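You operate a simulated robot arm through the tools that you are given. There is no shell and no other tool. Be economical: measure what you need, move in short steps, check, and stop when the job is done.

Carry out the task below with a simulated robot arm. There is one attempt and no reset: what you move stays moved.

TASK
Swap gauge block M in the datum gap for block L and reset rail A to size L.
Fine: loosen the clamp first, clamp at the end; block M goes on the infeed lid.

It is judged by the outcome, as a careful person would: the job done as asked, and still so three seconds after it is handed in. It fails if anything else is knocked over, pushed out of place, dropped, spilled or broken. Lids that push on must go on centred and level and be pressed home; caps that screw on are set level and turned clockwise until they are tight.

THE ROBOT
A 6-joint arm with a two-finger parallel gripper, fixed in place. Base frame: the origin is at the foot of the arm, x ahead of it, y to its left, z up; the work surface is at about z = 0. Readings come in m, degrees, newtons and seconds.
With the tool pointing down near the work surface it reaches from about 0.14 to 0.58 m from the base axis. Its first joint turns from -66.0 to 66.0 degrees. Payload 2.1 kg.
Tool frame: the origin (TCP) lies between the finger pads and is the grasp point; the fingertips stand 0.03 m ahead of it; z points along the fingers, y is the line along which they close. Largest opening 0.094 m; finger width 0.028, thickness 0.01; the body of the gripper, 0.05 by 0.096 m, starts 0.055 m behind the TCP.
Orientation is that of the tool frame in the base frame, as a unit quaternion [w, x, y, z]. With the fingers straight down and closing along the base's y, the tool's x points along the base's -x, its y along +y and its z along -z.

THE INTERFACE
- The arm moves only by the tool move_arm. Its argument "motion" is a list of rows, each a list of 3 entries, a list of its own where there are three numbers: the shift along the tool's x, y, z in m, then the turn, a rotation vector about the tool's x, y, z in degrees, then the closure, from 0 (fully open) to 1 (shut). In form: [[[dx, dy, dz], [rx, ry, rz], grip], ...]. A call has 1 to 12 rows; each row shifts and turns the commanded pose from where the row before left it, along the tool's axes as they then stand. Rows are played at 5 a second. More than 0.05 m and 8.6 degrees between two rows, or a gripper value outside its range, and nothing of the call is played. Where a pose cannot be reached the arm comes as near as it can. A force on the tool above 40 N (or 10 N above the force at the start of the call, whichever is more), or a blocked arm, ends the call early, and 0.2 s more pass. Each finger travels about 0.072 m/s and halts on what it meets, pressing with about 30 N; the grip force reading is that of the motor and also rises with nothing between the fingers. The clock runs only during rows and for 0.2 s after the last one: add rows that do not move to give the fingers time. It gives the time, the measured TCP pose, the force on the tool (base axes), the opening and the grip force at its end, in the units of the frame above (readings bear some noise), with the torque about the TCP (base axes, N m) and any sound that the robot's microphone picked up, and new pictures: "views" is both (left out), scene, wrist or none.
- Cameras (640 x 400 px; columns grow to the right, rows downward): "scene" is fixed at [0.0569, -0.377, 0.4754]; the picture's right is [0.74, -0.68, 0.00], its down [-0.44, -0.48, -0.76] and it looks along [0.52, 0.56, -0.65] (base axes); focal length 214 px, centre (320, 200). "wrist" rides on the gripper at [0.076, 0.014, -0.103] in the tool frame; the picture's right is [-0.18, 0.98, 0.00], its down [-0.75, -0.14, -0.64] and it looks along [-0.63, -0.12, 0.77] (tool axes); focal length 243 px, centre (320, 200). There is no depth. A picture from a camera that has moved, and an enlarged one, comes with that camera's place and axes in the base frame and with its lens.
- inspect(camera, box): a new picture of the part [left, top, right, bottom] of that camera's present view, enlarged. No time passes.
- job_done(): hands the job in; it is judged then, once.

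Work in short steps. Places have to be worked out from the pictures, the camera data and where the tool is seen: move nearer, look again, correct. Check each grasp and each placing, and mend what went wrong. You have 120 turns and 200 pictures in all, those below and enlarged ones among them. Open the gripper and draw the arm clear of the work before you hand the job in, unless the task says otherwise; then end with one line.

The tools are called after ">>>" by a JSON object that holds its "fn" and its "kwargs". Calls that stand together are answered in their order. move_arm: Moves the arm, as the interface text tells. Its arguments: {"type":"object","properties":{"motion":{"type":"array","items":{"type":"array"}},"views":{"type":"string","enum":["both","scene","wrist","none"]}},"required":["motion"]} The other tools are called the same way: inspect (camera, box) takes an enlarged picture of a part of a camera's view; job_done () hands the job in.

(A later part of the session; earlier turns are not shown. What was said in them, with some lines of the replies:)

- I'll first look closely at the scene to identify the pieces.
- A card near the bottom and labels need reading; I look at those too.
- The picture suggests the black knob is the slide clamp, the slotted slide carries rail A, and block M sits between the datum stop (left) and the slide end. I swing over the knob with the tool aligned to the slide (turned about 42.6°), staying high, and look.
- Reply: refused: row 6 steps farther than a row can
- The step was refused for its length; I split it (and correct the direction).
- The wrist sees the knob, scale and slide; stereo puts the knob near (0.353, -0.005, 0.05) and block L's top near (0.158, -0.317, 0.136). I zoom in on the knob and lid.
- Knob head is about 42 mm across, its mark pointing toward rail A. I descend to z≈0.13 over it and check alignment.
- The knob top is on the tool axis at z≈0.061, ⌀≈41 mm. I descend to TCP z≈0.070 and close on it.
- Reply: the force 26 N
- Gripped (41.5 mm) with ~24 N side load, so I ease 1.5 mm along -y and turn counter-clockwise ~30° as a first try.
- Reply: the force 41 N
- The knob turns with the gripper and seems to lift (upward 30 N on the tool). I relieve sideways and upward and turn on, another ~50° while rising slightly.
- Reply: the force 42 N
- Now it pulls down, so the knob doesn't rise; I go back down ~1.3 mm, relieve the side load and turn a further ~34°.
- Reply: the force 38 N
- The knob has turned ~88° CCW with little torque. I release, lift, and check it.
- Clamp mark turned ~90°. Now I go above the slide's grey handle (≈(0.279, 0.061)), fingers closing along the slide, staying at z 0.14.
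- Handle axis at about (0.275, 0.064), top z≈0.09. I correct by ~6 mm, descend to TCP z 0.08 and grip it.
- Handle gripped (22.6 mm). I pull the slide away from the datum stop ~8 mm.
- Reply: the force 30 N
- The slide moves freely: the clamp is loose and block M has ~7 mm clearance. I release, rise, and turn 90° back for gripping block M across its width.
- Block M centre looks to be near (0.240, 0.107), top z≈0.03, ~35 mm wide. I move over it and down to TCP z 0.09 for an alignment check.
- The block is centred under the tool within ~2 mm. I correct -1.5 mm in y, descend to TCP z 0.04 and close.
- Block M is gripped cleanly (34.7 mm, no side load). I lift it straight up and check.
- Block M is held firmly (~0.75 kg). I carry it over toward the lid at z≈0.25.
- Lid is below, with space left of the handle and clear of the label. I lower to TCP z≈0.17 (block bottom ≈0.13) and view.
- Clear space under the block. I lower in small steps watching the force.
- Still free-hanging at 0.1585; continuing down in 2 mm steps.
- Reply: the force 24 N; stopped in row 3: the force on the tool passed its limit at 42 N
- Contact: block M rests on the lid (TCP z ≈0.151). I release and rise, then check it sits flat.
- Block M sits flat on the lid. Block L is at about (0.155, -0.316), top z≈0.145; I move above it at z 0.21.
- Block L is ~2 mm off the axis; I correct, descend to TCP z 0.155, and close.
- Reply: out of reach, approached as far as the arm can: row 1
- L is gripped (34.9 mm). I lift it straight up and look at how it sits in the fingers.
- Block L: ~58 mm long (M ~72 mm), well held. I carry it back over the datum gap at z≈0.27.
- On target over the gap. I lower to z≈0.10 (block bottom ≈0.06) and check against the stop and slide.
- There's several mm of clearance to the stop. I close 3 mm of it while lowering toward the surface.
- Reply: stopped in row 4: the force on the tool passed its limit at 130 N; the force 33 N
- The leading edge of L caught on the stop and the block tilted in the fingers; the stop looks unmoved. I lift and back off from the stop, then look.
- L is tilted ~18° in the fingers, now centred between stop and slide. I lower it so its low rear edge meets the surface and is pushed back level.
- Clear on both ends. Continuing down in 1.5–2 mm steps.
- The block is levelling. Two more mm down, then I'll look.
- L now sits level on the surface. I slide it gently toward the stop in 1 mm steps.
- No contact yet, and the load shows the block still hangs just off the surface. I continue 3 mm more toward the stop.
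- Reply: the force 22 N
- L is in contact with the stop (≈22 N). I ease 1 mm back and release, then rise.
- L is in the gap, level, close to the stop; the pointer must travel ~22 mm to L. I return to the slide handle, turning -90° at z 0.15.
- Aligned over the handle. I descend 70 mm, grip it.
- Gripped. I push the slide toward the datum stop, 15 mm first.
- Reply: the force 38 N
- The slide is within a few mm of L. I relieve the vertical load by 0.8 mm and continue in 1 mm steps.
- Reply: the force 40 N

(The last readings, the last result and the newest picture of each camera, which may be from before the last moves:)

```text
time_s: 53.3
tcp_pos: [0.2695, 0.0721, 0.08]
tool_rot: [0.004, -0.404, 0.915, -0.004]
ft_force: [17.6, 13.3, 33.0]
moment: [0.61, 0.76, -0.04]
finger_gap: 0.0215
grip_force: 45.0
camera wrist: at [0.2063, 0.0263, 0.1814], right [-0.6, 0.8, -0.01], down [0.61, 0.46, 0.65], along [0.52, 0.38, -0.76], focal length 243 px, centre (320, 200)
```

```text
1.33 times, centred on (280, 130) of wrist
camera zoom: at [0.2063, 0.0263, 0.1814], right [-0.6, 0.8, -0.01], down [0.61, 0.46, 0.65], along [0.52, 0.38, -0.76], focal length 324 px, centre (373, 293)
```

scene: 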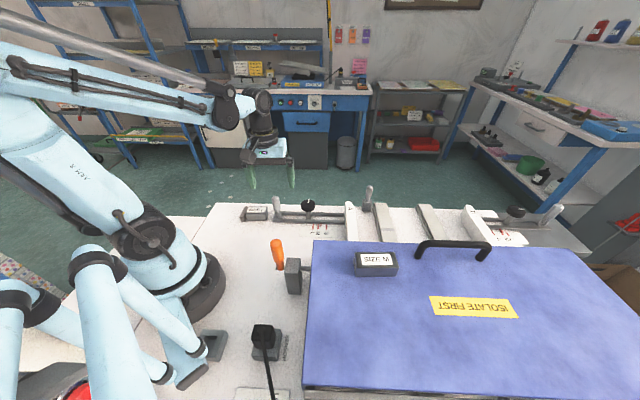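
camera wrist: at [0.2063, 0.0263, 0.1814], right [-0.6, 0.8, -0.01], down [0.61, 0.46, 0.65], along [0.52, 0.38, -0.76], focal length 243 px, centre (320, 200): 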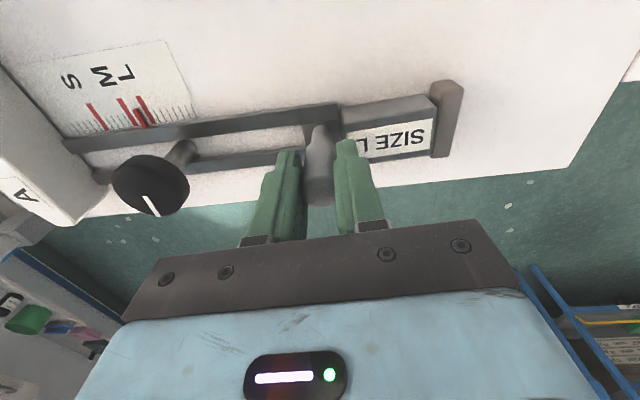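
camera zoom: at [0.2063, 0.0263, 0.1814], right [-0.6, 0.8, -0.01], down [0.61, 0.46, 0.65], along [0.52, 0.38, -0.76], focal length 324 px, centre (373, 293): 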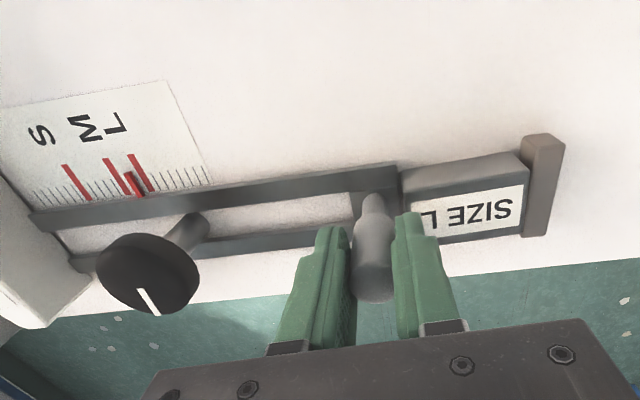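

Pointer still ~2–3 mm short of L. I relieve side/vertical loads slightly and keep pushing in 1 mm steps.

>>> {"fn": "move_arm", "kwargs": {"motion": [[[-0.0008, 0.001, -0.0004], [0, 0, 0], 0.9], [[0, 0.001, 0], [0, 0, 0], 0.9], [[0, 0.001, 0], [0, 0, 0], 0.9], [[0, 0, 0], [0, 0, 0], 0.9]], "views": "wrist"}}

>>> {"fn": "inspect", "kwargs": {"camera": "wrist", "box": [60, 30, 220, 130]}}

>>> {"fn": "inspect", "kwargs": {"camera": "wrist", "box": [300, 60, 480, 172]}}

```text
time_s: 54.3
tcp_pos: [0.2671, 0.0746, 0.0787]
tool_rot: [0.003, -0.403, 0.915, -0.005]
ft_force: [14.0, 4.8, 11.2]
moment: [1.49, 0.09, -0.2]
finger_gap: 0.022
grip_force: 45.1
camera wrist: at [0.2041, 0.0287, 0.1815], right [-0.6, 0.8, -0.01], down [0.61, 0.46, 0.64], along [0.52, 0.38, -0.76], focal length 243 px, centre (320, 200)
```

wrist: 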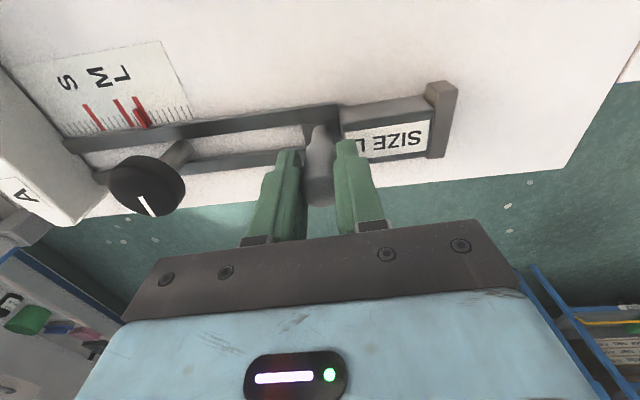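

```text
4.00 times, centred on (140, 80) of wrist
camera zoom: at [0.2041, 0.0287, 0.1815], right [-0.6, 0.8, -0.01], down [0.61, 0.46, 0.64], along [0.52, 0.38, -0.76], focal length 970 px, centre (1040, 680)
```

zoom: 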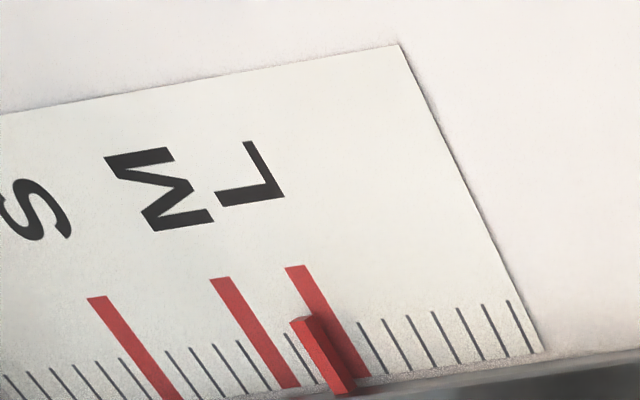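

```text
3.56 times, centred on (390, 116) of wrist
camera zoom: at [0.2041, 0.0287, 0.1815], right [-0.6, 0.8, -0.01], down [0.61, 0.46, 0.64], along [0.52, 0.38, -0.76], focal length 863 px, centre (71, 499)
```

zoom: 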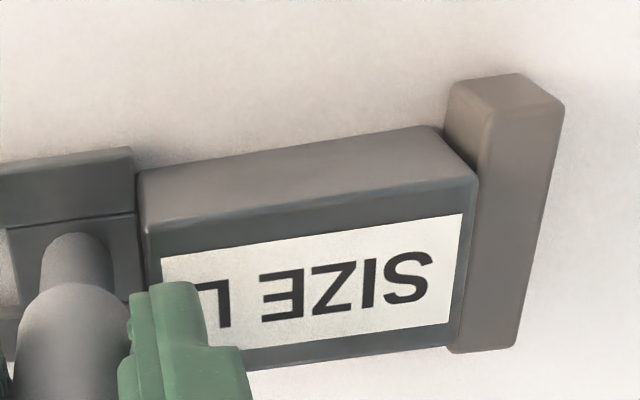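

Nearly seated. I push 1 mm at a time further to confirm firm contact.

>>> {"fn": "move_arm", "kwargs": {"motion": [[[0, 0.001, 0], [0, 0, 0], 0.9], [[0, 0.001, 0], [0, 0, 0], 0.9], [[0, 0, 0], [0, 0, 0], 0.9]], "views": "wrist"}}

>>> {"fn": "inspect", "kwargs": {"camera": "wrist", "box": [60, 30, 220, 130]}}

>>> {"fn": "inspect", "kwargs": {"camera": "scene", "box": [235, 185, 347, 255]}}

```text
time_s: 55.1
tcp_pos: [0.2658, 0.0753, 0.0793]
tool_rot: [0.002, -0.404, 0.915, -0.004]
ft_force: [17.2, 10.4, -3.9]
moment: [0.6, 0.75, 0.01]
finger_gap: 0.022
grip_force: 45.0
camera wrist: at [0.2027, 0.0301, 0.1815], right [-0.6, 0.8, -0.01], down [0.61, 0.47, 0.64], along [0.52, 0.38, -0.76], focal length 243 px, centre (320, 200)
```

wrist: 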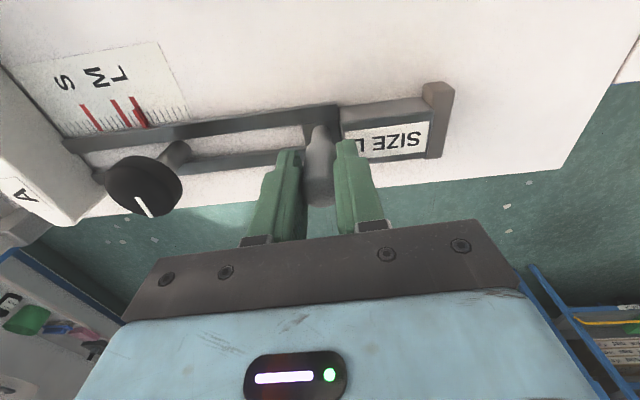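

```text
4.00 times, centred on (140, 80) of wrist
camera zoom: at [0.2027, 0.0301, 0.1815], right [-0.6, 0.8, -0.01], down [0.61, 0.47, 0.64], along [0.52, 0.38, -0.76], focal length 970 px, centre (1040, 680)
```

zoom: 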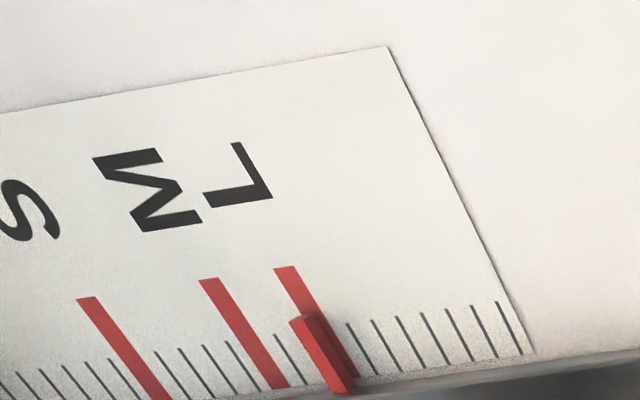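

```text
5.71 times, centred on (291, 220) of scene
camera zoom: at [0.0569, -0.377, 0.4754], right [0.74, -0.68, 0.0], down [-0.44, -0.48, -0.76], along [0.52, 0.56, -0.65], focal length 1226 px, centre (486, 86)
```

zoom: 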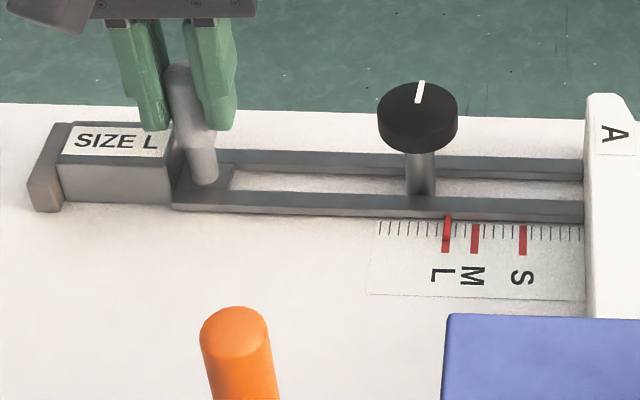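

Scene view shows the pointer on L, but the push force is still small (~6 N); I push on to firm contact.

>>> {"fn": "move_arm", "kwargs": {"motion": [[[-0.0005, 0.001, 0], [0, 0, 0], 0.9], [[0, 0.001, 0], [0, 0, 0], 0.9], [[0, 0, 0], [0, 0, 0], 0.9]], "views": "wrist"}}

>>> {"fn": "inspect", "kwargs": {"camera": "wrist", "box": [300, 60, 480, 172]}}

>>> {"fn": "inspect", "kwargs": {"camera": "scene", "box": [235, 185, 347, 255]}}

```text
time_s: 55.9
tcp_pos: [0.2655, 0.0756, 0.0794]
tool_rot: [0.003, -0.401, 0.916, -0.007]
ft_force: [23.3, -14.8, 15.8]
moment: [0.87, 0.35, -0.27]
finger_gap: 0.0221
grip_force: 45.1
camera wrist: at [0.2022, 0.031, 0.1815], right [-0.6, 0.8, -0.01], down [0.61, 0.47, 0.64], along [0.52, 0.38, -0.77], focal length 243 px, centre (320, 200)
```

wrist: 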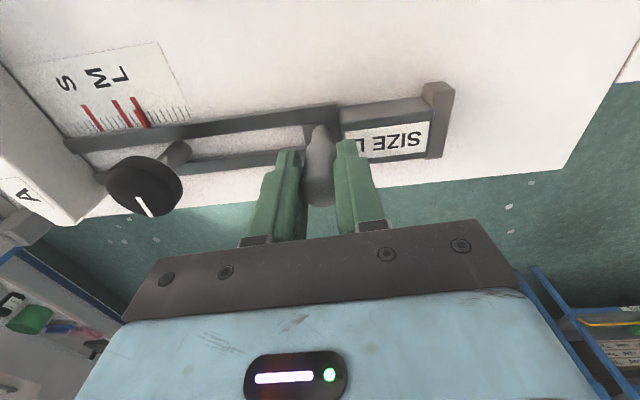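

```text
3.56 times, centred on (390, 116) of wrist
camera zoom: at [0.2022, 0.031, 0.1815], right [-0.6, 0.8, -0.01], down [0.61, 0.47, 0.64], along [0.52, 0.38, -0.77], focal length 863 px, centre (71, 499)
```

zoom: 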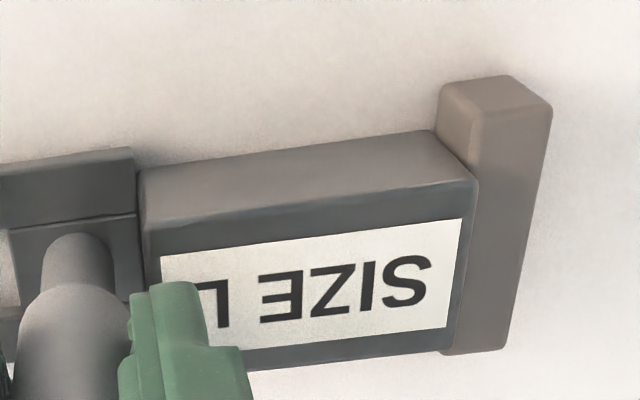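

```text
5.71 times, centred on (291, 220) of scene
camera zoom: at [0.0568, -0.3771, 0.4754], right [0.74, -0.68, 0.0], down [-0.44, -0.48, -0.76], along [0.52, 0.56, -0.65], focal length 1226 px, centre (486, 86)
```

zoom: 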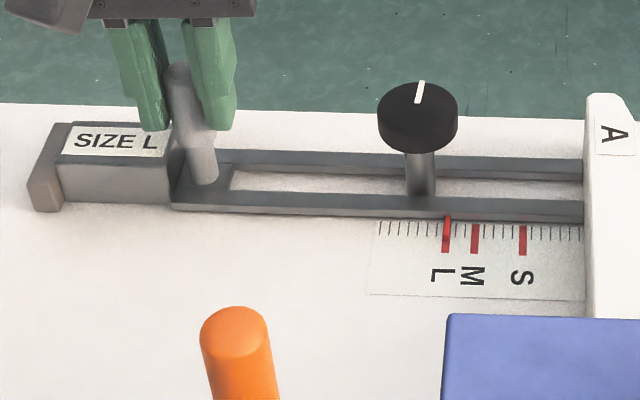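

Firm contact (≈27 N along the slide): stop, L and slide are closed up with the pointer at L. I ease slightly, release the handle and rise.

>>> {"fn": "move_arm", "kwargs": {"motion": [[[0, -0.0006, 0], [0, 0, 0], 0.9], [[0, 0, 0], [0, 0, 0], 0.6], [[0, 0, 0], [0, 0, 0], 0.5], [[0, 0, 0], [0, 0, 0], 0.5], [[0, 0, -0.03], [0, 0, 0], 0.4], [[0, 0, -0.04], [0, 0, 0], 0.3], [[0, 0, 0], [0, 0, 0], 0.2]]}}

>>> {"fn": "inspect", "kwargs": {"camera": "wrist", "box": [300, 40, 460, 140]}}

>>> {"fn": "inspect", "kwargs": {"camera": "scene", "box": [235, 185, 347, 255]}}

```text
time_s: 57.5
tcp_pos: [0.264, 0.0769, 0.1512]
tool_rot: [0.002, -0.404, 0.915, -0.003]
ft_force: [-0.5, -0.4, 0.5]
moment: [-0.02, -0.02, 0.01]
finger_gap: 0.0754
grip_force: 0.1
camera wrist: at [0.201, 0.0306, 0.252], right [-0.6, 0.8, -0.01], down [0.61, 0.47, 0.64], along [0.52, 0.38, -0.77], focal length 243 px, centre (320, 200)
```

scene: 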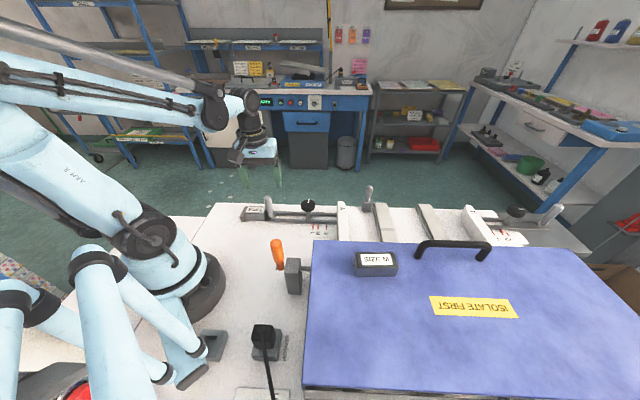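
wrist: 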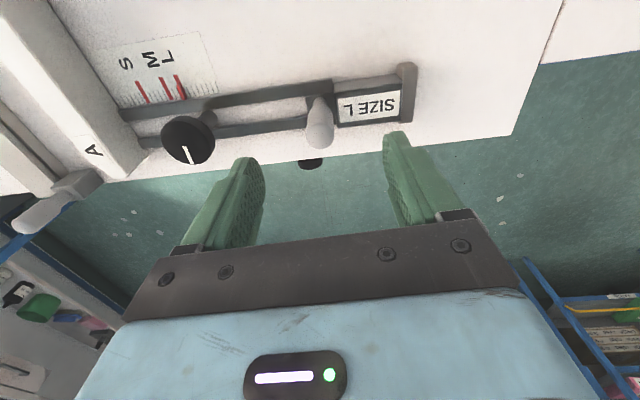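

```text
4.00 times, centred on (380, 90) of wrist
camera zoom: at [0.201, 0.0306, 0.252], right [-0.6, 0.8, -0.01], down [0.61, 0.47, 0.64], along [0.52, 0.38, -0.77], focal length 970 px, centre (80, 640)
```

zoom: 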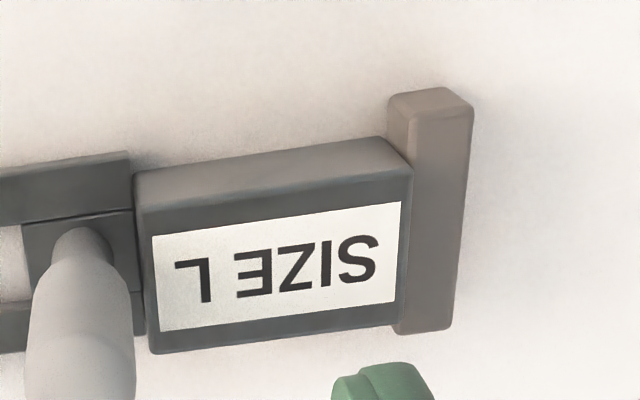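

```text
5.71 times, centred on (291, 220) of scene
camera zoom: at [0.0569, -0.377, 0.4754], right [0.74, -0.68, 0.0], down [-0.44, -0.48, -0.76], along [0.52, 0.56, -0.65], focal length 1226 px, centre (486, 86)
```

zoom: 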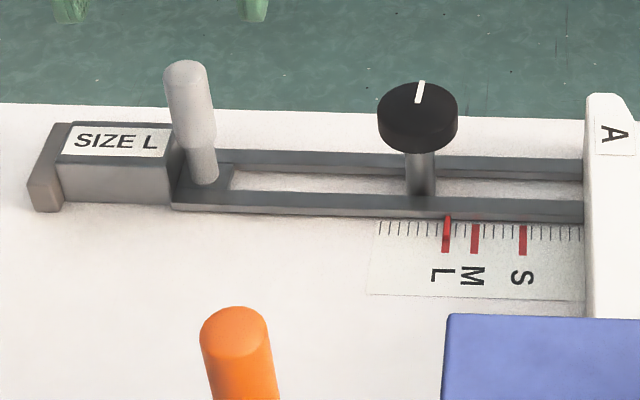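

All in line. Now to the clamp knob: move over (0.350, -0.005) at height, open.

>>> {"fn": "move_arm", "kwargs": {"motion": [[[0.0025, -0.0396, 0], [0, 0, 0], 0.1], [[0, -0.0396, 0], [0, 0, 0], 0], [[0, -0.0396, 0], [0, 0, 0], 0], [[0, 0, 0.02], [0, 0, 0], 0], [[0, 0, 0], [0, 0, 0], 0]], "views": "wrist"}}

```text
time_s: 58.7
tcp_pos: [0.3501, -0.0041, 0.1303]
tool_rot: [0.002, -0.404, 0.915, -0.005]
ft_force: [0.3, 0.3, 0.1]
moment: [-0.01, 0.01, 0.0]
finger_gap: 0.0939
grip_force: 0.1
camera wrist: at [0.2878, -0.0502, 0.2326], right [-0.6, 0.8, -0.01], down [0.61, 0.47, 0.64], along [0.52, 0.38, -0.77], focal length 243 px, centre (320, 200)
```

wrist: 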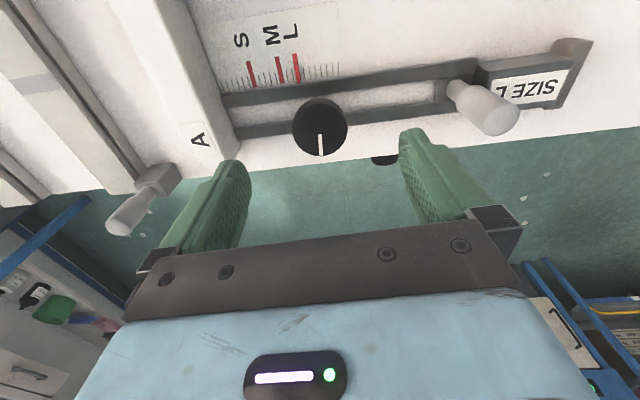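

Knob centred; the rail end is ~2 cm from the finger. I narrow the opening a bit, descend to z 0.0705, and grip.

>>> {"fn": "move_arm", "kwargs": {"motion": [[[0, 0, 0], [0, 0, 0], 0.2], [[0, 0, 0.03], [0, 0, 0], 0.2], [[0, 0, 0.03], [0, 0, 0], 0.2], [[0, 0, 0], [0, 0, 0], 0.2], [[0, 0, 0], [0, 0, 0], 0.5], [[0, 0, 0], [0, 0, 0], 0.7], [[0, 0, 0], [0, 0, 0], 0.7]], "views": "wrist"}}

```text
time_s: 60.3
tcp_pos: [0.3517, -0.0047, 0.0715]
tool_rot: [0.002, -0.403, 0.915, -0.005]
ft_force: [2.4, -0.2, -14.2]
moment: [0.04, 0.18, 0.0]
finger_gap: 0.0412
grip_force: 45.3
camera wrist: at [0.288, -0.0509, 0.1724], right [-0.6, 0.8, -0.01], down [0.61, 0.47, 0.64], along [0.52, 0.38, -0.77], focal length 243 px, centre (320, 200)
```

wrist: 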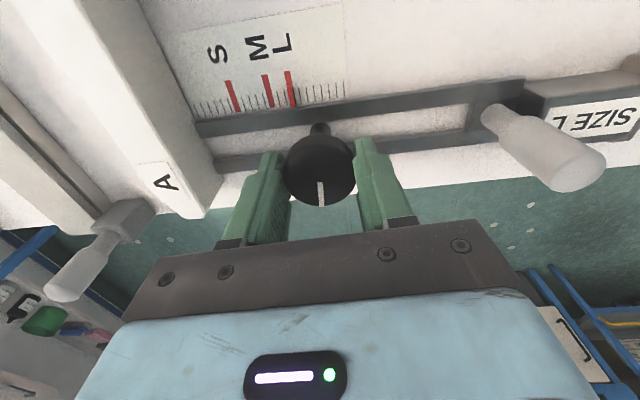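

Well centred. I turn clockwise ~42°, and check forces.

>>> {"fn": "move_arm", "kwargs": {"motion": [[[0, 0, 0.0004], [0, 0, 8.4], 0.7], [[0, 0, 0], [0, 0, 8.4], 0.7], [[0, 0, 0], [0, 0, 8.4], 0.7], [[0, 0, 0], [0, 0, 8.4], 0.7], [[0, 0, 0], [0, 0, 8.4], 0.7], [[0, 0, 0], [0, 0, 0], 0.7]], "views": "wrist"}}

```text
time_s: 61.7
tcp_pos: [0.3502, -0.005, 0.0707]
tool_rot: [0.003, -0.047, 0.999, -0.003]
ft_force: [0.3, 2.4, -14.3]
moment: [0.03, 0.64, -0.11]
finger_gap: 0.0415
grip_force: 45.3
camera wrist: at [0.2725, 0.003, 0.1719], right [0.09, 1.0, -0.01], down [0.76, -0.07, 0.65], along [0.64, -0.06, -0.76], focal length 243 px, centre (320, 200)
```

wrist: 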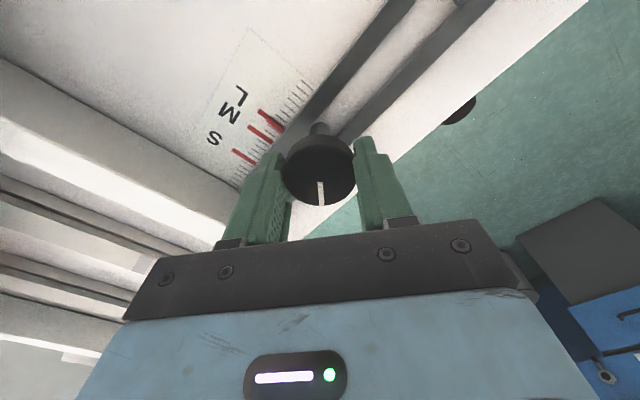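

Turning fine. Continue clockwise another ~46°.

>>> {"fn": "move_arm", "kwargs": {"motion": [[[0, 0, 0], [0, 0, 7.7], 0.7], [[0, 0, 0], [0, 0, 7.7], 0.7], [[0, 0, 0], [0, 0, 7.7], 0.7], [[0, 0, 0], [0, 0, 7.7], 0.7], [[0, 0, 0], [0, 0, 7.7], 0.7], [[0, 0, 0], [0, 0, 7.7], 0.7], [[0, 0, 0], [0, 0, 0], 0.7]], "views": "wrist"}}

```text
time_s: 63.3
tcp_pos: [0.3517, -0.0047, 0.0714]
tool_rot: [0.005, 0.347, 0.938, -0.001]
ft_force: [4.0, 16.7, -8.0]
moment: [-0.18, -0.39, 0.92]
finger_gap: 0.0418
grip_force: 45.5
camera wrist: at [0.3015, 0.0566, 0.1723], right [0.78, 0.63, 0.0], down [0.47, -0.59, 0.65], along [0.41, -0.5, -0.76], focal length 243 px, centre (320, 200)
```

wrist: 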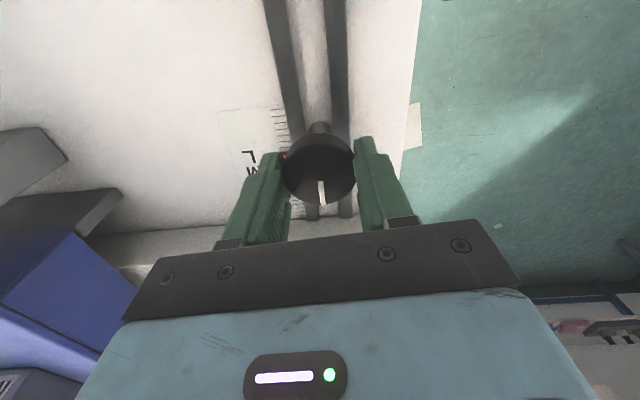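

Torque has risen to 0.92 N·m near the original angle: it is tightening. A few degrees more.

>>> {"fn": "move_arm", "kwargs": {"motion": [[[0, 0, 0], [0, 0, 3], 0.7], [[0, 0, 0], [0, 0, 3], 0.7], [[0, 0, 0], [0, 0, 0], 0.7]], "views": "wrist"}}

>>> {"fn": "inspect", "kwargs": {"camera": "wrist", "box": [240, 110, 400, 210]}}

```text
time_s: 64.1
tcp_pos: [0.3513, -0.0051, 0.0705]
tool_rot: [0.004, 0.396, 0.918, 0.0]
ft_force: [7.6, 16.5, 14.6]
moment: [0.16, -0.14, 0.49]
finger_gap: 0.0416
grip_force: 45.1
camera wrist: at [0.3083, 0.0611, 0.1724], right [0.84, 0.54, 0.0], down [0.41, -0.64, 0.65], along [0.35, -0.54, -0.76], focal length 243 px, centre (320, 200)
```

wrist: 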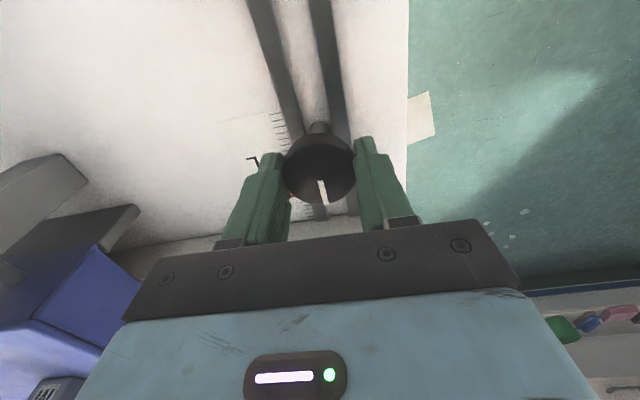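

```text
4.00 times, centred on (320, 160) of wrist
camera zoom: at [0.3083, 0.0611, 0.1724], right [0.84, 0.54, 0.0], down [0.41, -0.64, 0.65], along [0.35, -0.54, -0.76], focal length 970 px, centre (320, 360)
```

zoom: 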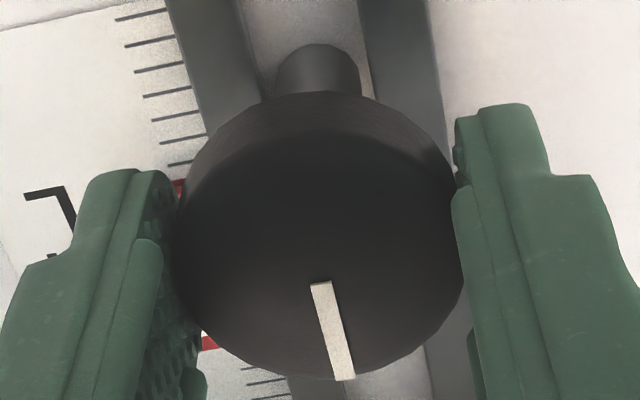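

The fingers slipped at the hard stop, with the mark back parallel to the slide: clamped. I release and rise.

>>> {"fn": "move_arm", "kwargs": {"motion": [[[0, 0, 0], [0, 0, 0], 0.4], [[0, 0, 0], [0, 0, 0], 0.1], [[0, 0, 0], [0, 0, 0], 0.1], [[0, 0, -0.04], [0, 0, 0], 0], [[0, 0, -0.05], [0, 0, 0], 0], [[0, 0, -0.05], [0, 0, 0], 0], [[0, 0, 0], [0, 0, 0], 0]]}}

>>> {"fn": "inspect", "kwargs": {"camera": "scene", "box": [235, 185, 347, 255]}}

>>> {"fn": "inspect", "kwargs": {"camera": "wrist", "box": [240, 0, 400, 100]}}

```text
time_s: 65.7
tcp_pos: [0.3493, -0.005, 0.2104]
tool_rot: [0.005, 0.395, 0.919, -0.002]
ft_force: [-0.1, -0.1, -0.3]
moment: [0.02, 0.01, 0.01]
finger_gap: 0.0941
grip_force: 0.0
camera wrist: at [0.307, 0.0621, 0.3128], right [0.84, 0.54, 0.0], down [0.41, -0.64, 0.65], along [0.35, -0.55, -0.76], focal length 243 px, centre (320, 200)
```

scene: 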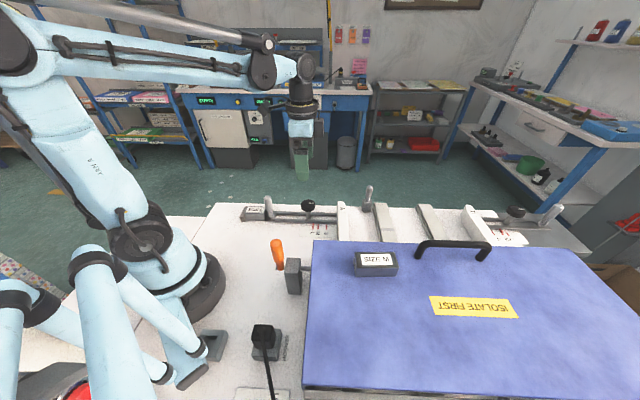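
wrist: 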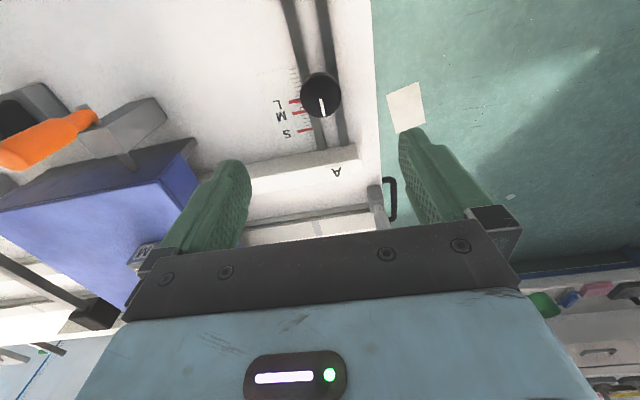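

```text
5.71 times, centred on (291, 220) of scene
camera zoom: at [0.0569, -0.377, 0.4754], right [0.74, -0.68, 0.0], down [-0.44, -0.48, -0.76], along [0.52, 0.56, -0.65], focal length 1226 px, centre (486, 86)
```

zoom: 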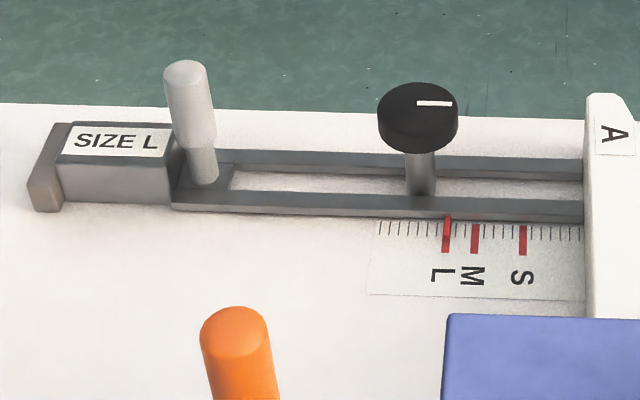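

```text
4.00 times, centred on (320, 50) of wrist
camera zoom: at [0.307, 0.0621, 0.3128], right [0.84, 0.54, 0.0], down [0.41, -0.64, 0.65], along [0.35, -0.55, -0.76], focal length 970 px, centre (320, 800)
```

zoom: 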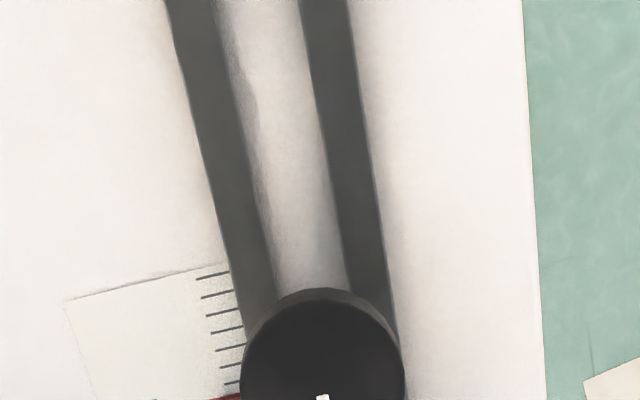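

Everything checks out: L sits between the stop and the slide, the pointer reads L, the clamp mark is back where it started, M lies flat on the lid, and the arm is clear with the gripper open. I hand in.

>>> {"fn": "job_done", "kwargs": {}}

```text
The job is handed in.
```

Block L is in the datum gap with rail A set to L and the clamp tightened, and block M is on the infeed lid. While I was lowering L it caught the top of the datum stop, with a brief 130 N spike. I levelled and reseated it, and the stop showed no visible shift.
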